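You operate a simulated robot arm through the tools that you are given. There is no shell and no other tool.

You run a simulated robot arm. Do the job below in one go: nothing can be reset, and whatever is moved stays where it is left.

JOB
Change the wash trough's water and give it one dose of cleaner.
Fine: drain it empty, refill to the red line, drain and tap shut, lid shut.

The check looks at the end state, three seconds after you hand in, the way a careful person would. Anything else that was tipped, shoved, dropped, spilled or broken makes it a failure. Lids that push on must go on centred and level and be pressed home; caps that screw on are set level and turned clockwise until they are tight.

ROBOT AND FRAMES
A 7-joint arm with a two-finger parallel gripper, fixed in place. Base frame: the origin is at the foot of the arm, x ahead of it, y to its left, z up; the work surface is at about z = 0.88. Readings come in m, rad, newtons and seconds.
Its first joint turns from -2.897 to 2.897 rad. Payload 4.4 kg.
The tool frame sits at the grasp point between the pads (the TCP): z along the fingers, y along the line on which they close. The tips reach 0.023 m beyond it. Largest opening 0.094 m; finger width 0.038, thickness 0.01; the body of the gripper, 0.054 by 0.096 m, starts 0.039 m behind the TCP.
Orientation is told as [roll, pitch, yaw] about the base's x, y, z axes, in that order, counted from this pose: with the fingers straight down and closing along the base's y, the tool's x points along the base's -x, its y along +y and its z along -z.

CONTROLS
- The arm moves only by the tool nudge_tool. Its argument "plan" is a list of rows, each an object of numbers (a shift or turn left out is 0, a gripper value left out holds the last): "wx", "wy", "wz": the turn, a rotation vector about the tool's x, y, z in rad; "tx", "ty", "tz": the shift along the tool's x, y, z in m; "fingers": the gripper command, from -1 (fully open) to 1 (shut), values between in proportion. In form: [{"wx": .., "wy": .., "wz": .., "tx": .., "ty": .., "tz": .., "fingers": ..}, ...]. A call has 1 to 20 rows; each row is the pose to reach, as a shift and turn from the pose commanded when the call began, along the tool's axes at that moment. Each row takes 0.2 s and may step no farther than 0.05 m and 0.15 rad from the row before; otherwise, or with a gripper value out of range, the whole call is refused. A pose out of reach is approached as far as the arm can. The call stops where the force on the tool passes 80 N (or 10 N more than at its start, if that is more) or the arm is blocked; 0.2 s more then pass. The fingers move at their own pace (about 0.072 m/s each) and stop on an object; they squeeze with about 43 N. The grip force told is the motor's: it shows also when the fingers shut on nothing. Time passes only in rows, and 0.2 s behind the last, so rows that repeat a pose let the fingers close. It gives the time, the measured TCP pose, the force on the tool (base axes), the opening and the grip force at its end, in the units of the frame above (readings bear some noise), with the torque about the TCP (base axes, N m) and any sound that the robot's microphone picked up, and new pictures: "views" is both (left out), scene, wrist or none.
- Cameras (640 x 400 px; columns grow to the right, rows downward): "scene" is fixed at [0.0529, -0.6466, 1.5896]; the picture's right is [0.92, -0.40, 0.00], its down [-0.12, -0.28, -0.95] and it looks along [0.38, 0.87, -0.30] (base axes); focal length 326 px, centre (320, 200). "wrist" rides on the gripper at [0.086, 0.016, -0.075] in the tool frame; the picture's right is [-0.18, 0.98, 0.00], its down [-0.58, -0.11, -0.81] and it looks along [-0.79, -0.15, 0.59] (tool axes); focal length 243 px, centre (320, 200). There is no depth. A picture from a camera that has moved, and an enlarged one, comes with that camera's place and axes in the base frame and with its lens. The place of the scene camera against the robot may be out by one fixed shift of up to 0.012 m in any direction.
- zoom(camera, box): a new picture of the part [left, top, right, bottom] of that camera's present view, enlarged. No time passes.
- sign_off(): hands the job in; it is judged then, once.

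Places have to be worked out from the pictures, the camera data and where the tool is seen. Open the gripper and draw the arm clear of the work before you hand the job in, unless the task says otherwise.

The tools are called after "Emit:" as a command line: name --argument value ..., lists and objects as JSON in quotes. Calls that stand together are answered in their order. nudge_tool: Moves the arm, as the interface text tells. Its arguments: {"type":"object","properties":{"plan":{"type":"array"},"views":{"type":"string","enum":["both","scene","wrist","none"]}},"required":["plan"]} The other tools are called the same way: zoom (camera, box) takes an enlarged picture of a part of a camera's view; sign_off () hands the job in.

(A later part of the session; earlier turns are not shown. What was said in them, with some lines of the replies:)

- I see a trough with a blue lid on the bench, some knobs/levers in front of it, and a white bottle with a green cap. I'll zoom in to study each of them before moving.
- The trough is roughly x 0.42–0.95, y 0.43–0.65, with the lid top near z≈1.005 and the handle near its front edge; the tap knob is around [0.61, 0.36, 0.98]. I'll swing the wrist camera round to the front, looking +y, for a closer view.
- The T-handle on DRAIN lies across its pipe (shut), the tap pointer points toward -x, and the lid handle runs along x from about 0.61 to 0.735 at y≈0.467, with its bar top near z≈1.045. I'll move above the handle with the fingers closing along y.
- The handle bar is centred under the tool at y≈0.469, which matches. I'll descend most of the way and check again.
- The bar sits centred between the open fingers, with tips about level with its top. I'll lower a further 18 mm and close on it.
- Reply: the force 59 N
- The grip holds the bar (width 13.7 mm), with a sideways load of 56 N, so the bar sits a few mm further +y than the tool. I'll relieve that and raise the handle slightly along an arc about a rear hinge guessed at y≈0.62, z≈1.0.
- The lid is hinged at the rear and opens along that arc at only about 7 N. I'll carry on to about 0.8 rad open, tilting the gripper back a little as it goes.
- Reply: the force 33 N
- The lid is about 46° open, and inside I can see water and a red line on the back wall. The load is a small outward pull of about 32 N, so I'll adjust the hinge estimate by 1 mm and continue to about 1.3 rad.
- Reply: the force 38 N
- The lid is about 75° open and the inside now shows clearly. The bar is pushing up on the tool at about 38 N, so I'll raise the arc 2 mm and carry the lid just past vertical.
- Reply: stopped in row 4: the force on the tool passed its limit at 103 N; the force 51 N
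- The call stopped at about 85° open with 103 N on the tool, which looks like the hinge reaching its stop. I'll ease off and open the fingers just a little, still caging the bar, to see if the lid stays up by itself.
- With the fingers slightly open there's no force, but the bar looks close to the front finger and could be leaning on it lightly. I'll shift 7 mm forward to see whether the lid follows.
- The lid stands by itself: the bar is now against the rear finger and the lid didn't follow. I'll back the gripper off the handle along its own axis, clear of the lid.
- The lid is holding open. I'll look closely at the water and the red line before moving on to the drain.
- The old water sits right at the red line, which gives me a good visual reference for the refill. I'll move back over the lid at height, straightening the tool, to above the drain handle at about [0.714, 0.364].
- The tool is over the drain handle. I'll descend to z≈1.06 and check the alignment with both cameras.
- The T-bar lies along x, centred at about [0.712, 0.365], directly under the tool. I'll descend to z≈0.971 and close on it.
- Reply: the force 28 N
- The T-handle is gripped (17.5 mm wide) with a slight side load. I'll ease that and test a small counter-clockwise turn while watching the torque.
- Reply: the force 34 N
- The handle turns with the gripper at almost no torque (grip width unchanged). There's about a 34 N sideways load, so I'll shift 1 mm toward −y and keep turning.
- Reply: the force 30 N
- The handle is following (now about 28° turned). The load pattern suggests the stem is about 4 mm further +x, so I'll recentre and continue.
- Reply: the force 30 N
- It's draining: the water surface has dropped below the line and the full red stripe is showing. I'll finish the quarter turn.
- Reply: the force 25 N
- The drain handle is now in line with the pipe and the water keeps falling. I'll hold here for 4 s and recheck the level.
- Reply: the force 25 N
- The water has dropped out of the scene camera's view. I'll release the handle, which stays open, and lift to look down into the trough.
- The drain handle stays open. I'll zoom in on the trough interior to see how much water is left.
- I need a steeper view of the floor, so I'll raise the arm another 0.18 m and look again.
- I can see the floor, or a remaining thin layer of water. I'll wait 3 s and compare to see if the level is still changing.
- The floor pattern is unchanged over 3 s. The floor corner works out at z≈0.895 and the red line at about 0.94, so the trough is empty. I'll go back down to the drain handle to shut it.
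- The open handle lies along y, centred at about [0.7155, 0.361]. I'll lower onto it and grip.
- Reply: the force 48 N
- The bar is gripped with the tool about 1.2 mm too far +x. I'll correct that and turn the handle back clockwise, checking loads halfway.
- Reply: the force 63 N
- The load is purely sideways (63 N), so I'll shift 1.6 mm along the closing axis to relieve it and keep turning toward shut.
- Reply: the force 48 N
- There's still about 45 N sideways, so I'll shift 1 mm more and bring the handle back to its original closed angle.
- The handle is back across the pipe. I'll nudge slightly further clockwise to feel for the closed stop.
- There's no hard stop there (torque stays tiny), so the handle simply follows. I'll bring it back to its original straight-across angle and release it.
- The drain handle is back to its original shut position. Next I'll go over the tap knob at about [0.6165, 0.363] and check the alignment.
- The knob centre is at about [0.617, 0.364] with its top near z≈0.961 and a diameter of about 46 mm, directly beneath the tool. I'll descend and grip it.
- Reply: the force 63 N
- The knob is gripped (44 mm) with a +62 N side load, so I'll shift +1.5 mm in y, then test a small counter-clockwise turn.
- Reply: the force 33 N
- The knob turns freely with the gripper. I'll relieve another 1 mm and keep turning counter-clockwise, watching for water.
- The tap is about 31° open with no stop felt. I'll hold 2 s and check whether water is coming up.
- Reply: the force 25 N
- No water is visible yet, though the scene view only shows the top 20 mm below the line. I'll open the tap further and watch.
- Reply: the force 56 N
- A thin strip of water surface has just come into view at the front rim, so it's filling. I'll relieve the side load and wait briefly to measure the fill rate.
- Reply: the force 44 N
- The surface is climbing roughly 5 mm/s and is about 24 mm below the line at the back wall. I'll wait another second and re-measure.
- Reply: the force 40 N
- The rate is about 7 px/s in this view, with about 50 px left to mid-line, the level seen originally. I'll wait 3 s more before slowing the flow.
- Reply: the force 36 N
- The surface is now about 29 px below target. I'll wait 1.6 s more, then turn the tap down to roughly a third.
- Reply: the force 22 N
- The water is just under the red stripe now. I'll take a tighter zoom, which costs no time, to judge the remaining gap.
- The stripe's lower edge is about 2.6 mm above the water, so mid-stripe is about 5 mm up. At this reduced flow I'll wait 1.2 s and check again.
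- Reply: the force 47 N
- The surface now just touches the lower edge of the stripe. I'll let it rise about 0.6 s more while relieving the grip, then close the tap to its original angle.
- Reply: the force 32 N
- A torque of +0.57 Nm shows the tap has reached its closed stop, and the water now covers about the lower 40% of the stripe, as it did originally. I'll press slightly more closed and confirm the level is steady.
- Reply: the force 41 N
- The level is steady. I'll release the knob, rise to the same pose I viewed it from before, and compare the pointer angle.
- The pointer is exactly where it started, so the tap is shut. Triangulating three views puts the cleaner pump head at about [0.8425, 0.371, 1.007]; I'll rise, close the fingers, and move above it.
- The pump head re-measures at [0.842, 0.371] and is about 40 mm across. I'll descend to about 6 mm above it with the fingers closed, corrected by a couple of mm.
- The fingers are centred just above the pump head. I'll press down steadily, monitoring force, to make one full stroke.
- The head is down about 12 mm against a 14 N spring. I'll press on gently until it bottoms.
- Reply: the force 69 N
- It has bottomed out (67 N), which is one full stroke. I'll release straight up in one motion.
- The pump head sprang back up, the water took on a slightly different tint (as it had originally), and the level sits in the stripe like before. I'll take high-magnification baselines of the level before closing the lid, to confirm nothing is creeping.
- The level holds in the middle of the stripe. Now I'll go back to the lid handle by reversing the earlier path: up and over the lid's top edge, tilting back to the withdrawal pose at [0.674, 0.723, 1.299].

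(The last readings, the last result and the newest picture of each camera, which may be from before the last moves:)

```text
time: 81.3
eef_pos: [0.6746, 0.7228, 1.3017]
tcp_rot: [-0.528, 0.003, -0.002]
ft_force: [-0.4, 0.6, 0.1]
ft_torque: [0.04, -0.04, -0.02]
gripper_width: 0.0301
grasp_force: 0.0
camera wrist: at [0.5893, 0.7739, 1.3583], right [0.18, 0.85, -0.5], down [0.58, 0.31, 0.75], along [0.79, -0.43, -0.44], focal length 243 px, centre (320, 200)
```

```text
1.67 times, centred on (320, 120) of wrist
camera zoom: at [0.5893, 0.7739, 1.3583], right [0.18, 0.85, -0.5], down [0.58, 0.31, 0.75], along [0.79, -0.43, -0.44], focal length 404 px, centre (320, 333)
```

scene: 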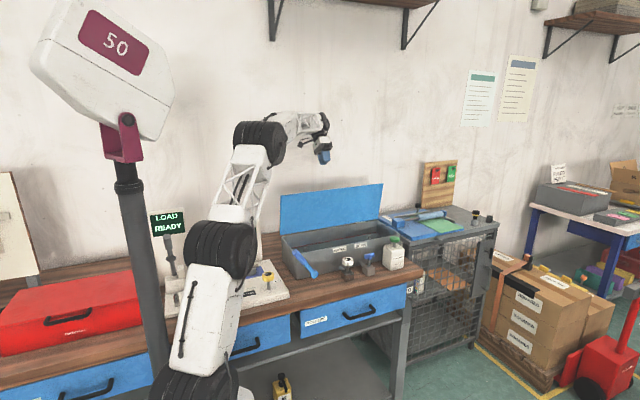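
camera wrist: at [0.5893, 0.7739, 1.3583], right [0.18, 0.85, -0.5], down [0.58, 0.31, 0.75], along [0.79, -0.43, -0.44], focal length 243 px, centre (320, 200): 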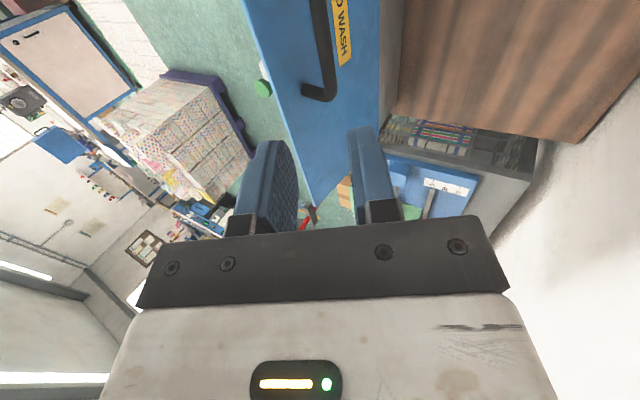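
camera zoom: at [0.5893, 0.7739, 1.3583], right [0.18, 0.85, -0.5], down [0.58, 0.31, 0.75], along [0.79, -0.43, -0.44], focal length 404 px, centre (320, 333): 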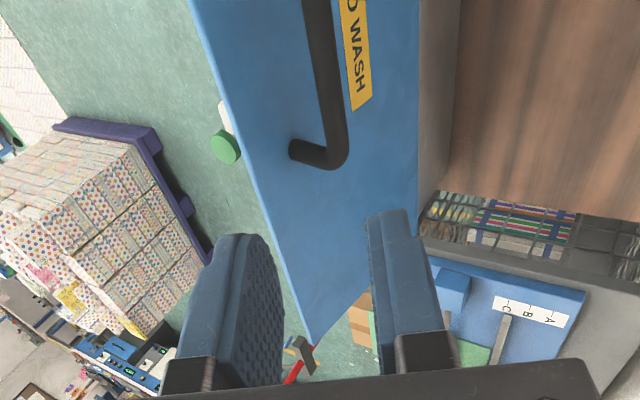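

The level is unchanged over 3 s. I'll advance along the tool axis to straddle the handle bar again, a few mm short of full depth, and check before closing.

Emit:
nudge_tool --plan '[{"ty": 0.0018, "tz": 0.04}, {"ty": 0.0018, "tz": 0.08}, {"ty": 0.0018, "tz": 0.115}, {"ty": 0.0018, "tz": 0.14}, {"ty": 0.0018, "tz": 0.158}, {"ty": 0.0018, "tz": 0.158}]' --views "wrist"

Emit:
zoom --camera "wrist" --box '[160, 0, 480, 240]'

```text
time: 82.7
eef_pos: [0.6751, 0.6457, 1.1665]
tcp_rot: [-0.528, 0.004, -0.001]
ft_force: [-0.7, -0.3, 0.5]
ft_torque: [-0.01, 0.02, 0.03]
gripper_width: 0.0303
grasp_force: 0.0
camera wrist: at [0.5893, 0.6964, 1.2212], right [0.18, 0.85, -0.5], down [0.58, 0.31, 0.75], along [0.79, -0.43, -0.44], focal length 243 px, centre (320, 200)
```

wrist: 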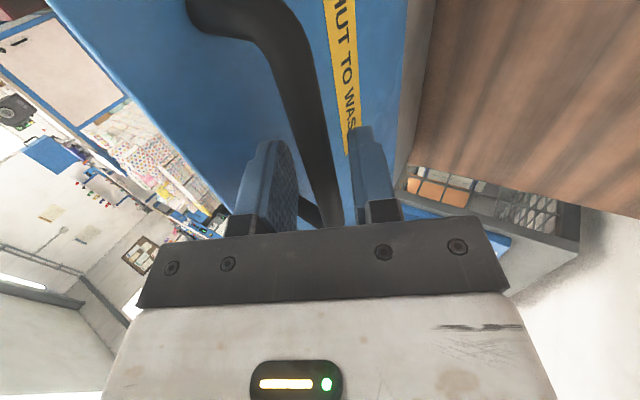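

```text
1.67 times, centred on (320, 120) of wrist
camera zoom: at [0.5893, 0.6964, 1.2212], right [0.18, 0.85, -0.5], down [0.58, 0.31, 0.75], along [0.79, -0.43, -0.44], focal length 404 px, centre (320, 333)
```

zoom: 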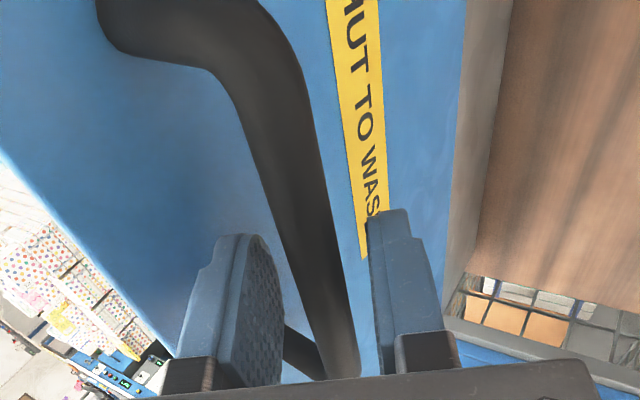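

The bar is nicely between the fingers. I'll go 4 mm deeper and close on it.

Emit:
nudge_tool --plan '[{"ty": 0.001, "tz": 0.004}, {"ty": 0.001, "tz": 0.004, "fingers": 1}, {"ty": 0.001, "tz": 0.004, "fingers": 1}, {"ty": 0.001, "tz": 0.004, "fingers": 1}]' --views "wrist"

```text
time: 83.7
eef_pos: [0.6755, 0.643, 1.1614]
tcp_rot: [-0.527, 0.002, -0.003]
ft_force: [-4.5, -9.0, 0.7]
ft_torque: [-0.05, 0.09, -0.06]
gripper_width: 0.0135
grasp_force: 45.1
camera wrist: at [0.5893, 0.6951, 1.2172], right [0.18, 0.85, -0.5], down [0.58, 0.31, 0.75], along [0.79, -0.43, -0.44], focal length 243 px, centre (320, 200)
```

wrist: 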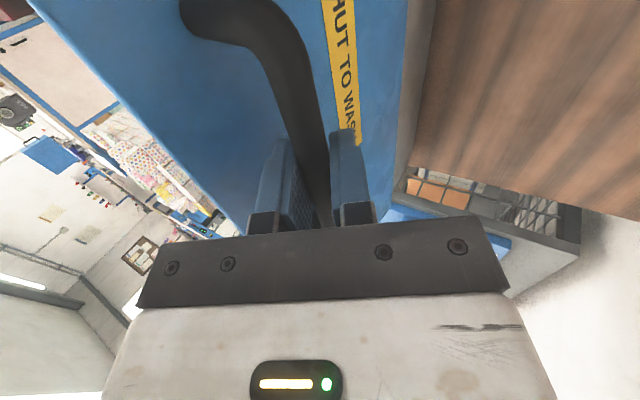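

The handle is gripped again with low forces. Refitting the hinge from the recorded points gives centre (y 0.624, z 0.999) and radius 0.157, so I'll lower the lid along that arc, first to about half way.

Emit:
nudge_tool --plan '[{"ty": -0.0132, "tz": 0.0063, "wx": -0.036}, {"ty": -0.0268, "tz": 0.0144, "wx": -0.072}, {"ty": -0.0393, "tz": 0.024, "wx": -0.108}, {"ty": -0.0511, "tz": 0.0345, "wx": -0.144}, {"ty": -0.0615, "tz": 0.0465, "wx": -0.18}, {"ty": -0.0709, "tz": 0.0593, "wx": -0.216}, {"ty": -0.0788, "tz": 0.0728, "wx": -0.252}, {"ty": -0.0788, "tz": 0.0728, "wx": -0.252}]'

Emit:
zoom --camera "scene" --box '[270, 180, 430, 280]'

```text
time: 85.5
eef_pos: [0.6759, 0.5395, 1.1371]
tcp_rot: [-0.275, 0.003, -0.001]
ft_force: [8.9, 6.8, -7.7]
ft_torque: [0.12, 0.1, 0.05]
gripper_width: 0.0135
grasp_force: 44.4
camera wrist: at [0.5891, 0.5741, 1.2038], right [0.19, 0.95, -0.27], down [0.58, 0.11, 0.8], along [0.79, -0.31, -0.53], focal length 243 px, centre (320, 200)
```

scene: 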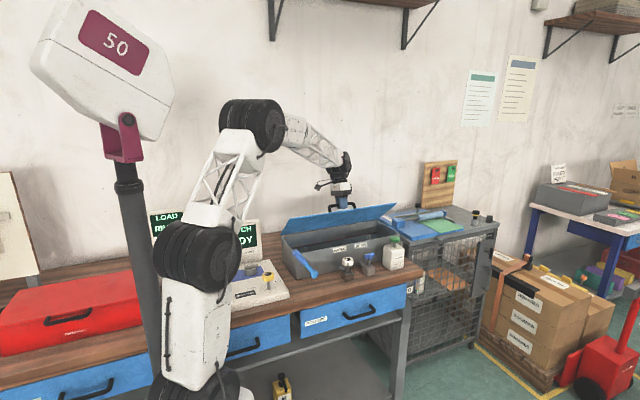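
wrist: 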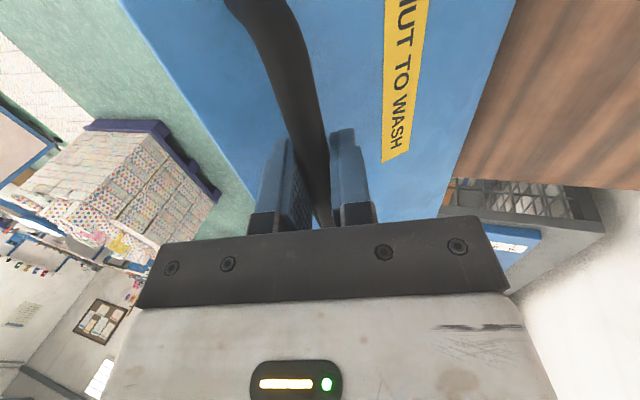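

```text
4.00 times, centred on (350, 230) of scene
camera zoom: at [0.0529, -0.6466, 1.5896], right [0.92, -0.4, 0.0], down [-0.12, -0.28, -0.95], along [0.38, 0.87, -0.3], focal length 1305 px, centre (200, 80)
```

zoom: 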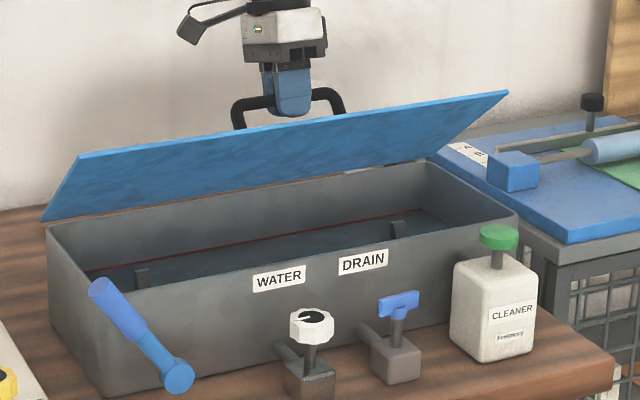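

Forces are under 12 N, so the arc fit is good. I'll continue lowering until the lid is nearly shut.

Emit:
nudge_tool --plan '[{"ty": -0.0099, "tz": 0.0123, "wx": -0.036}, {"ty": -0.0186, "tz": 0.0255, "wx": -0.072}, {"ty": -0.0259, "tz": 0.0395, "wx": -0.108}, {"ty": -0.0317, "tz": 0.0542, "wx": -0.144}, {"ty": -0.0361, "tz": 0.0692, "wx": -0.18}, {"ty": -0.0389, "tz": 0.0846, "wx": -0.215}, {"ty": -0.0401, "tz": 0.1004, "wx": -0.25}, {"ty": -0.0401, "tz": 0.1004, "wx": -0.26}]'

Emit:
zoom --camera "scene" --box '[270, 180, 430, 280]'

```text
time: 87.3
eef_pos: [0.6746, 0.4713, 1.0528]
tcp_rot: [-0.016, 0.001, -0.004]
ft_force: [5.1, -19.3, 4.1]
ft_torque: [-0.06, -0.2, 0.55]
gripper_width: 0.0137
grasp_force: 44.7
camera wrist: at [0.5889, 0.4892, 1.1266], right [0.19, 0.98, -0.02], down [0.58, -0.1, 0.81], along [0.79, -0.16, -0.59], focal length 243 px, centre (320, 200)
```

scene: 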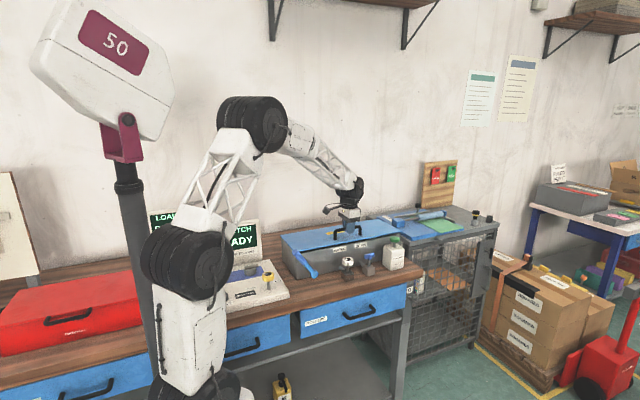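
wrist: 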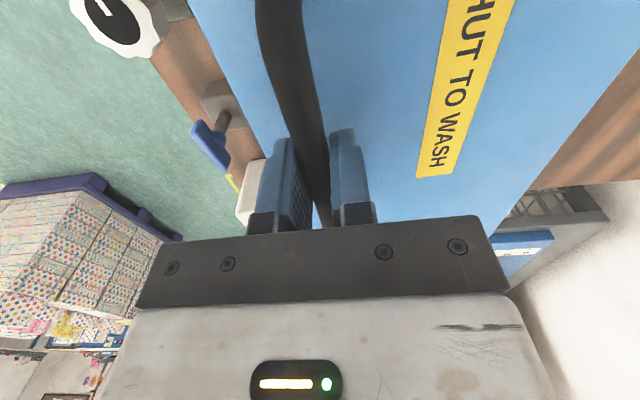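

```text
4.00 times, centred on (350, 230) of scene
camera zoom: at [0.0529, -0.6466, 1.5896], right [0.92, -0.4, 0.0], down [-0.12, -0.28, -0.95], along [0.38, 0.87, -0.3], focal length 1305 px, centre (200, 80)
```

zoom: 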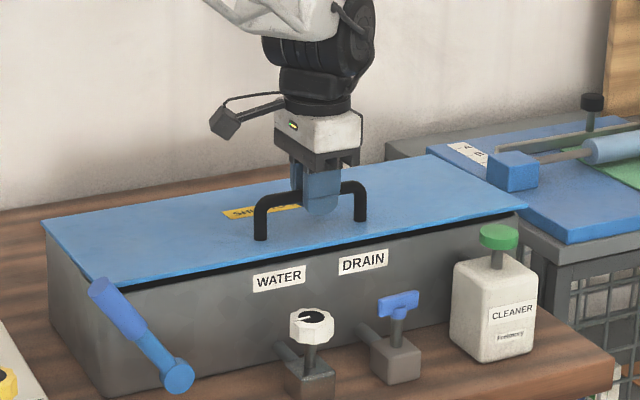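

The lid is about 1 cm from closed at the handle. I'll lower the last bit and check for contact force.

Emit:
nudge_tool --plan '[{"ty": -0.0015, "tz": 0.003}, {"ty": -0.0025, "tz": 0.006}, {"ty": -0.003, "tz": 0.009}, {"ty": -0.003, "tz": 0.0105}, {"ty": -0.003, "tz": 0.0105}]'

Emit:
zoom --camera "scene" --box '[270, 190, 430, 290]'

```text
time: 88.5
eef_pos: [0.674, 0.4701, 1.0436]
tcp_rot: [-0.015, 0.002, -0.001]
ft_force: [6.3, -13.7, 32.3]
ft_torque: [-0.07, -0.05, 0.28]
gripper_width: 0.0139
grasp_force: 44.5
camera wrist: at [0.5884, 0.4868, 1.1174], right [0.19, 0.98, -0.01], down [0.58, -0.1, 0.81], along [0.79, -0.16, -0.59], focal length 243 px, centre (320, 200)
```

scene: 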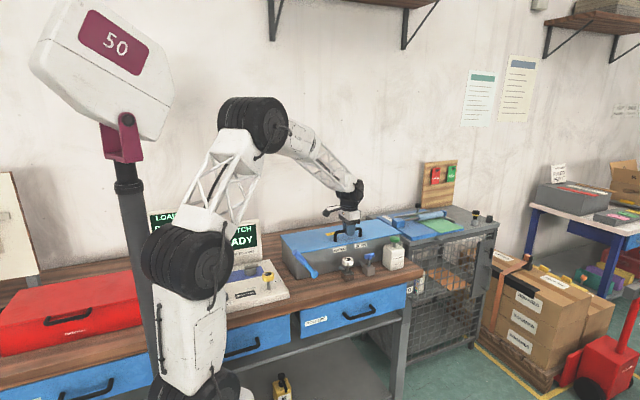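
wrist: 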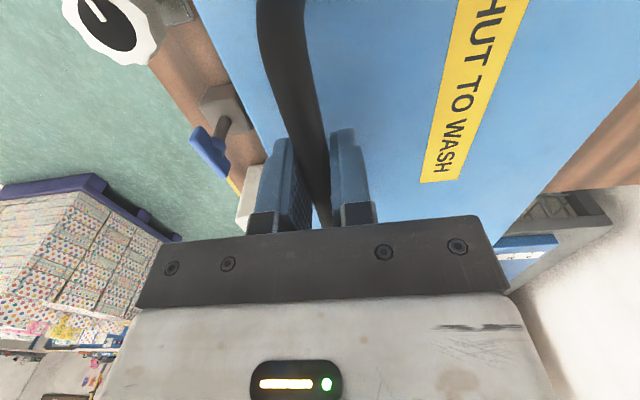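

```text
4.00 times, centred on (350, 240) of scene
camera zoom: at [0.0529, -0.6466, 1.5896], right [0.92, -0.4, 0.0], down [-0.12, -0.28, -0.95], along [0.38, 0.87, -0.3], focal length 1305 px, centre (200, 40)
```

zoom: 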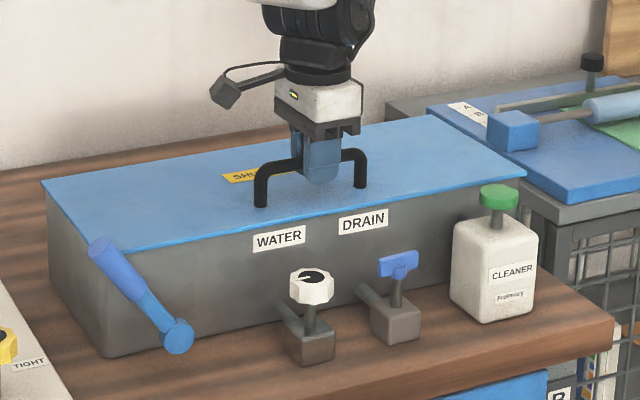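

The lid is shut, with a 32 N contact force and no gap along the front. I'll open the fingers and lift straight off.

Emit:
nudge_tool --plan '[{"tz": -0.0005, "fingers": 1}, {"tz": -0.0005, "fingers": -0.4}, {"tz": -0.0005, "fingers": -0.4}, {"tz": -0.0005, "fingers": -0.4}, {"tz": -0.01}, {"tz": -0.04}, {"tz": -0.08}, {"tz": -0.12}, {"tz": -0.16}]'

Emit:
zoom --camera "scene" --box '[270, 190, 430, 290]'

```text
time: 90.5
eef_pos: [0.6738, 0.4733, 1.1999]
tcp_rot: [-0.017, 0.004, -0.003]
ft_force: [0.1, 0.7, -0.4]
ft_torque: [0.02, -0.01, 0.01]
gripper_width: 0.0659
grasp_force: 0.1
camera wrist: at [0.5886, 0.4898, 1.2743], right [0.19, 0.98, -0.02], down [0.58, -0.1, 0.81], along [0.79, -0.16, -0.59], focal length 243 px, centre (320, 200)
```

scene: 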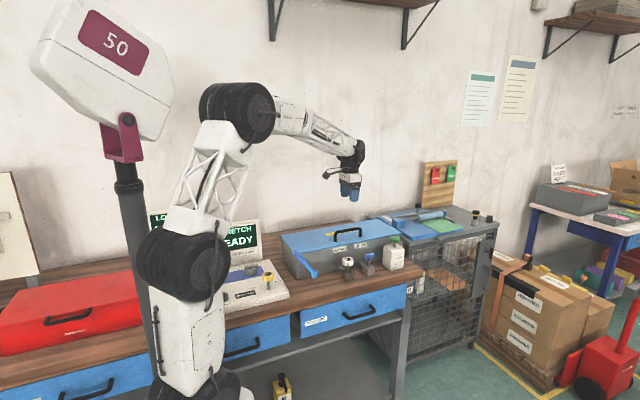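
wrist: 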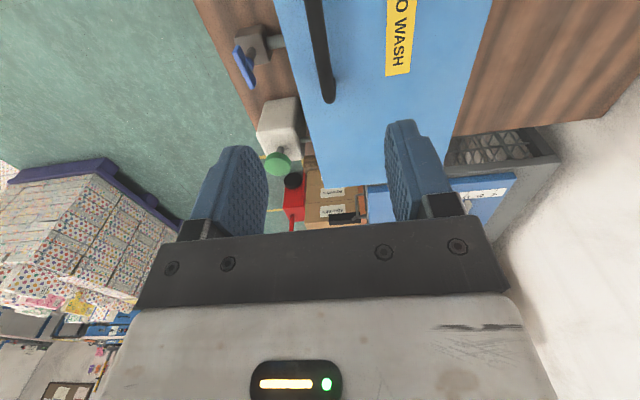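

```text
4.00 times, centred on (350, 240) of scene
camera zoom: at [0.0529, -0.6466, 1.5896], right [0.92, -0.4, 0.0], down [-0.12, -0.28, -0.95], along [0.38, 0.87, -0.3], focal length 1305 px, centre (200, 40)
```

zoom: 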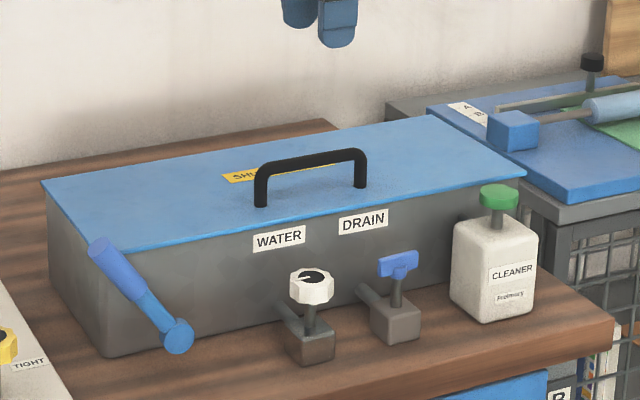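

Everything looks as it did at the start. I'll draw the arm clear and open the gripper fully, then do a final check on the lid gap, valves and pump.

Emit:
nudge_tool --plan '[{"tz": -0.03, "tx": 0.02, "ty": 0.01, "fingers": -1}, {"tz": -0.06, "tx": 0.045, "ty": 0.025}, {"tz": -0.09, "tx": 0.07, "ty": 0.045}, {"tz": -0.12, "tx": 0.095, "ty": 0.07}, {"tz": -0.14, "tx": 0.115, "ty": 0.09}, {"tz": -0.15, "tx": 0.13, "ty": 0.11}, {"tz": -0.15, "tx": 0.13, "ty": 0.11}]'

Emit:
zoom --camera "scene" --box '[260, 200, 420, 300]'

Emit:
zoom --camera "scene" --box '[330, 225, 410, 285]'

Emit:
zoom --camera "wrist" --box '[160, 0, 480, 240]'

```text
time: 92.1
eef_pos: [0.5446, 0.584, 1.3496]
tcp_rot: [-0.015, 0.005, -0.002]
ft_force: [0.0, 0.3, 0.3]
ft_torque: [0.01, 0.01, -0.03]
gripper_width: 0.0939
grasp_force: 0.0
camera wrist: at [0.459, 0.6016, 1.4241], right [0.19, 0.98, -0.02], down [0.58, -0.1, 0.81], along [0.79, -0.16, -0.59], focal length 243 px, centre (320, 200)
```

scene: 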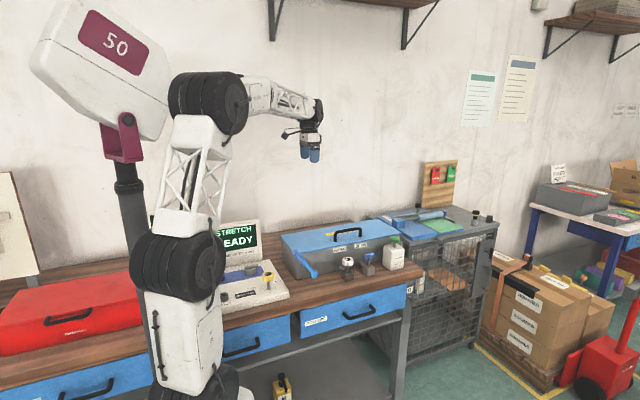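
wrist: 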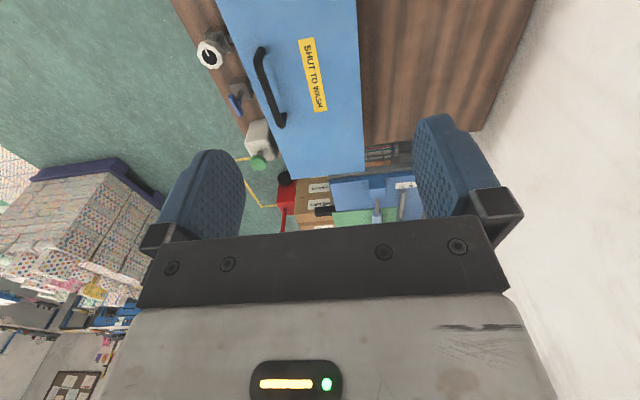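

```text
4.00 times, centred on (340, 250) of scene
camera zoom: at [0.0529, -0.6466, 1.5896], right [0.92, -0.4, 0.0], down [-0.12, -0.28, -0.95], along [0.38, 0.87, -0.3], focal length 1305 px, centre (240, 0)
```

zoom: 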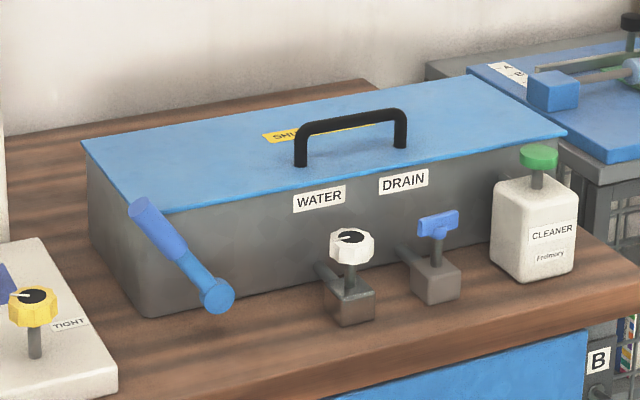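

```text
6.67 times, centred on (370, 255) of scene
camera zoom: at [0.0529, -0.6466, 1.5896], right [0.92, -0.4, 0.0], down [-0.12, -0.28, -0.95], along [0.38, 0.87, -0.3], focal length 2175 px, centre (-13, -167)
```

zoom: 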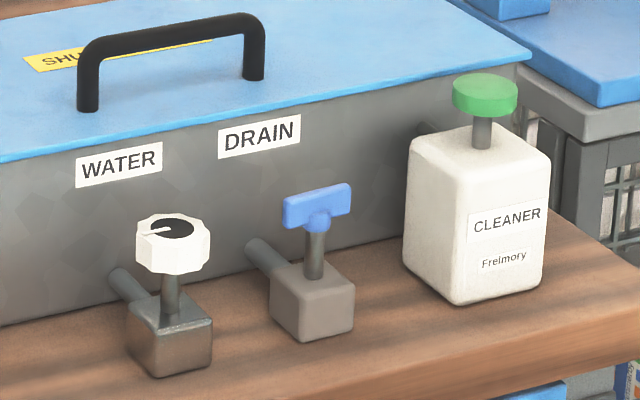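

```text
1.67 times, centred on (320, 120) of wrist
camera zoom: at [0.459, 0.6016, 1.4241], right [0.19, 0.98, -0.02], down [0.58, -0.1, 0.81], along [0.79, -0.16, -0.59], focal length 404 px, centre (320, 333)
```

zoom: 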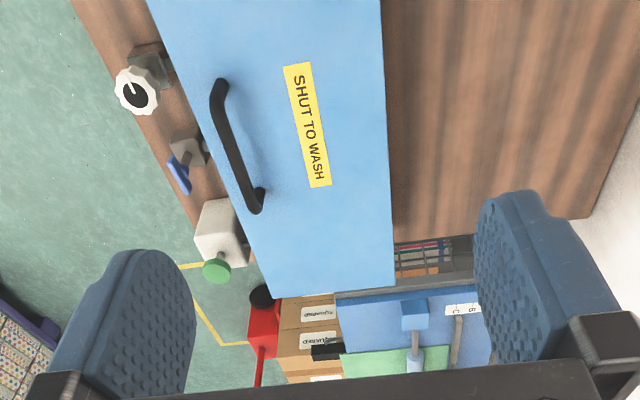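

The lid is flush, the tap pointer and drain handle match their original shut positions, the pump head is back up, and nothing else has moved. The trough was drained empty, refilled to the red line and given one dose, and the arm is clear with the gripper open, so I'm handing in.

Emit:
sign_off

```text
The job is handed in.
```

I changed the trough's water, gave it one dose of cleaner, and handed the job in. I haven't been shown the result of the check.

- **Drain:** I opened it, and the bare floor of the trough looked the same 3 seconds apart, so I took it as empty. I then turned the handle back to its original position across the pipe. I felt no stop at that position, so I judged it shut by its angle and by the level holding afterwards.
- **Refill:** The water is at about the middle of the red line, the same height as the old water. The tap pointer is back where it started. The level held steady for about 12 seconds before I shut the lid.
- **Cleaner:** I pressed the pump once, all the way down, and it sprang back up. The water changed tint slightly afterwards.
- **Lid:** It is shut, with no gap showing along the front.

Nothing else looks tipped, moved or spilled in the final pictures. The gripper is open and the arm is clear of the bench.
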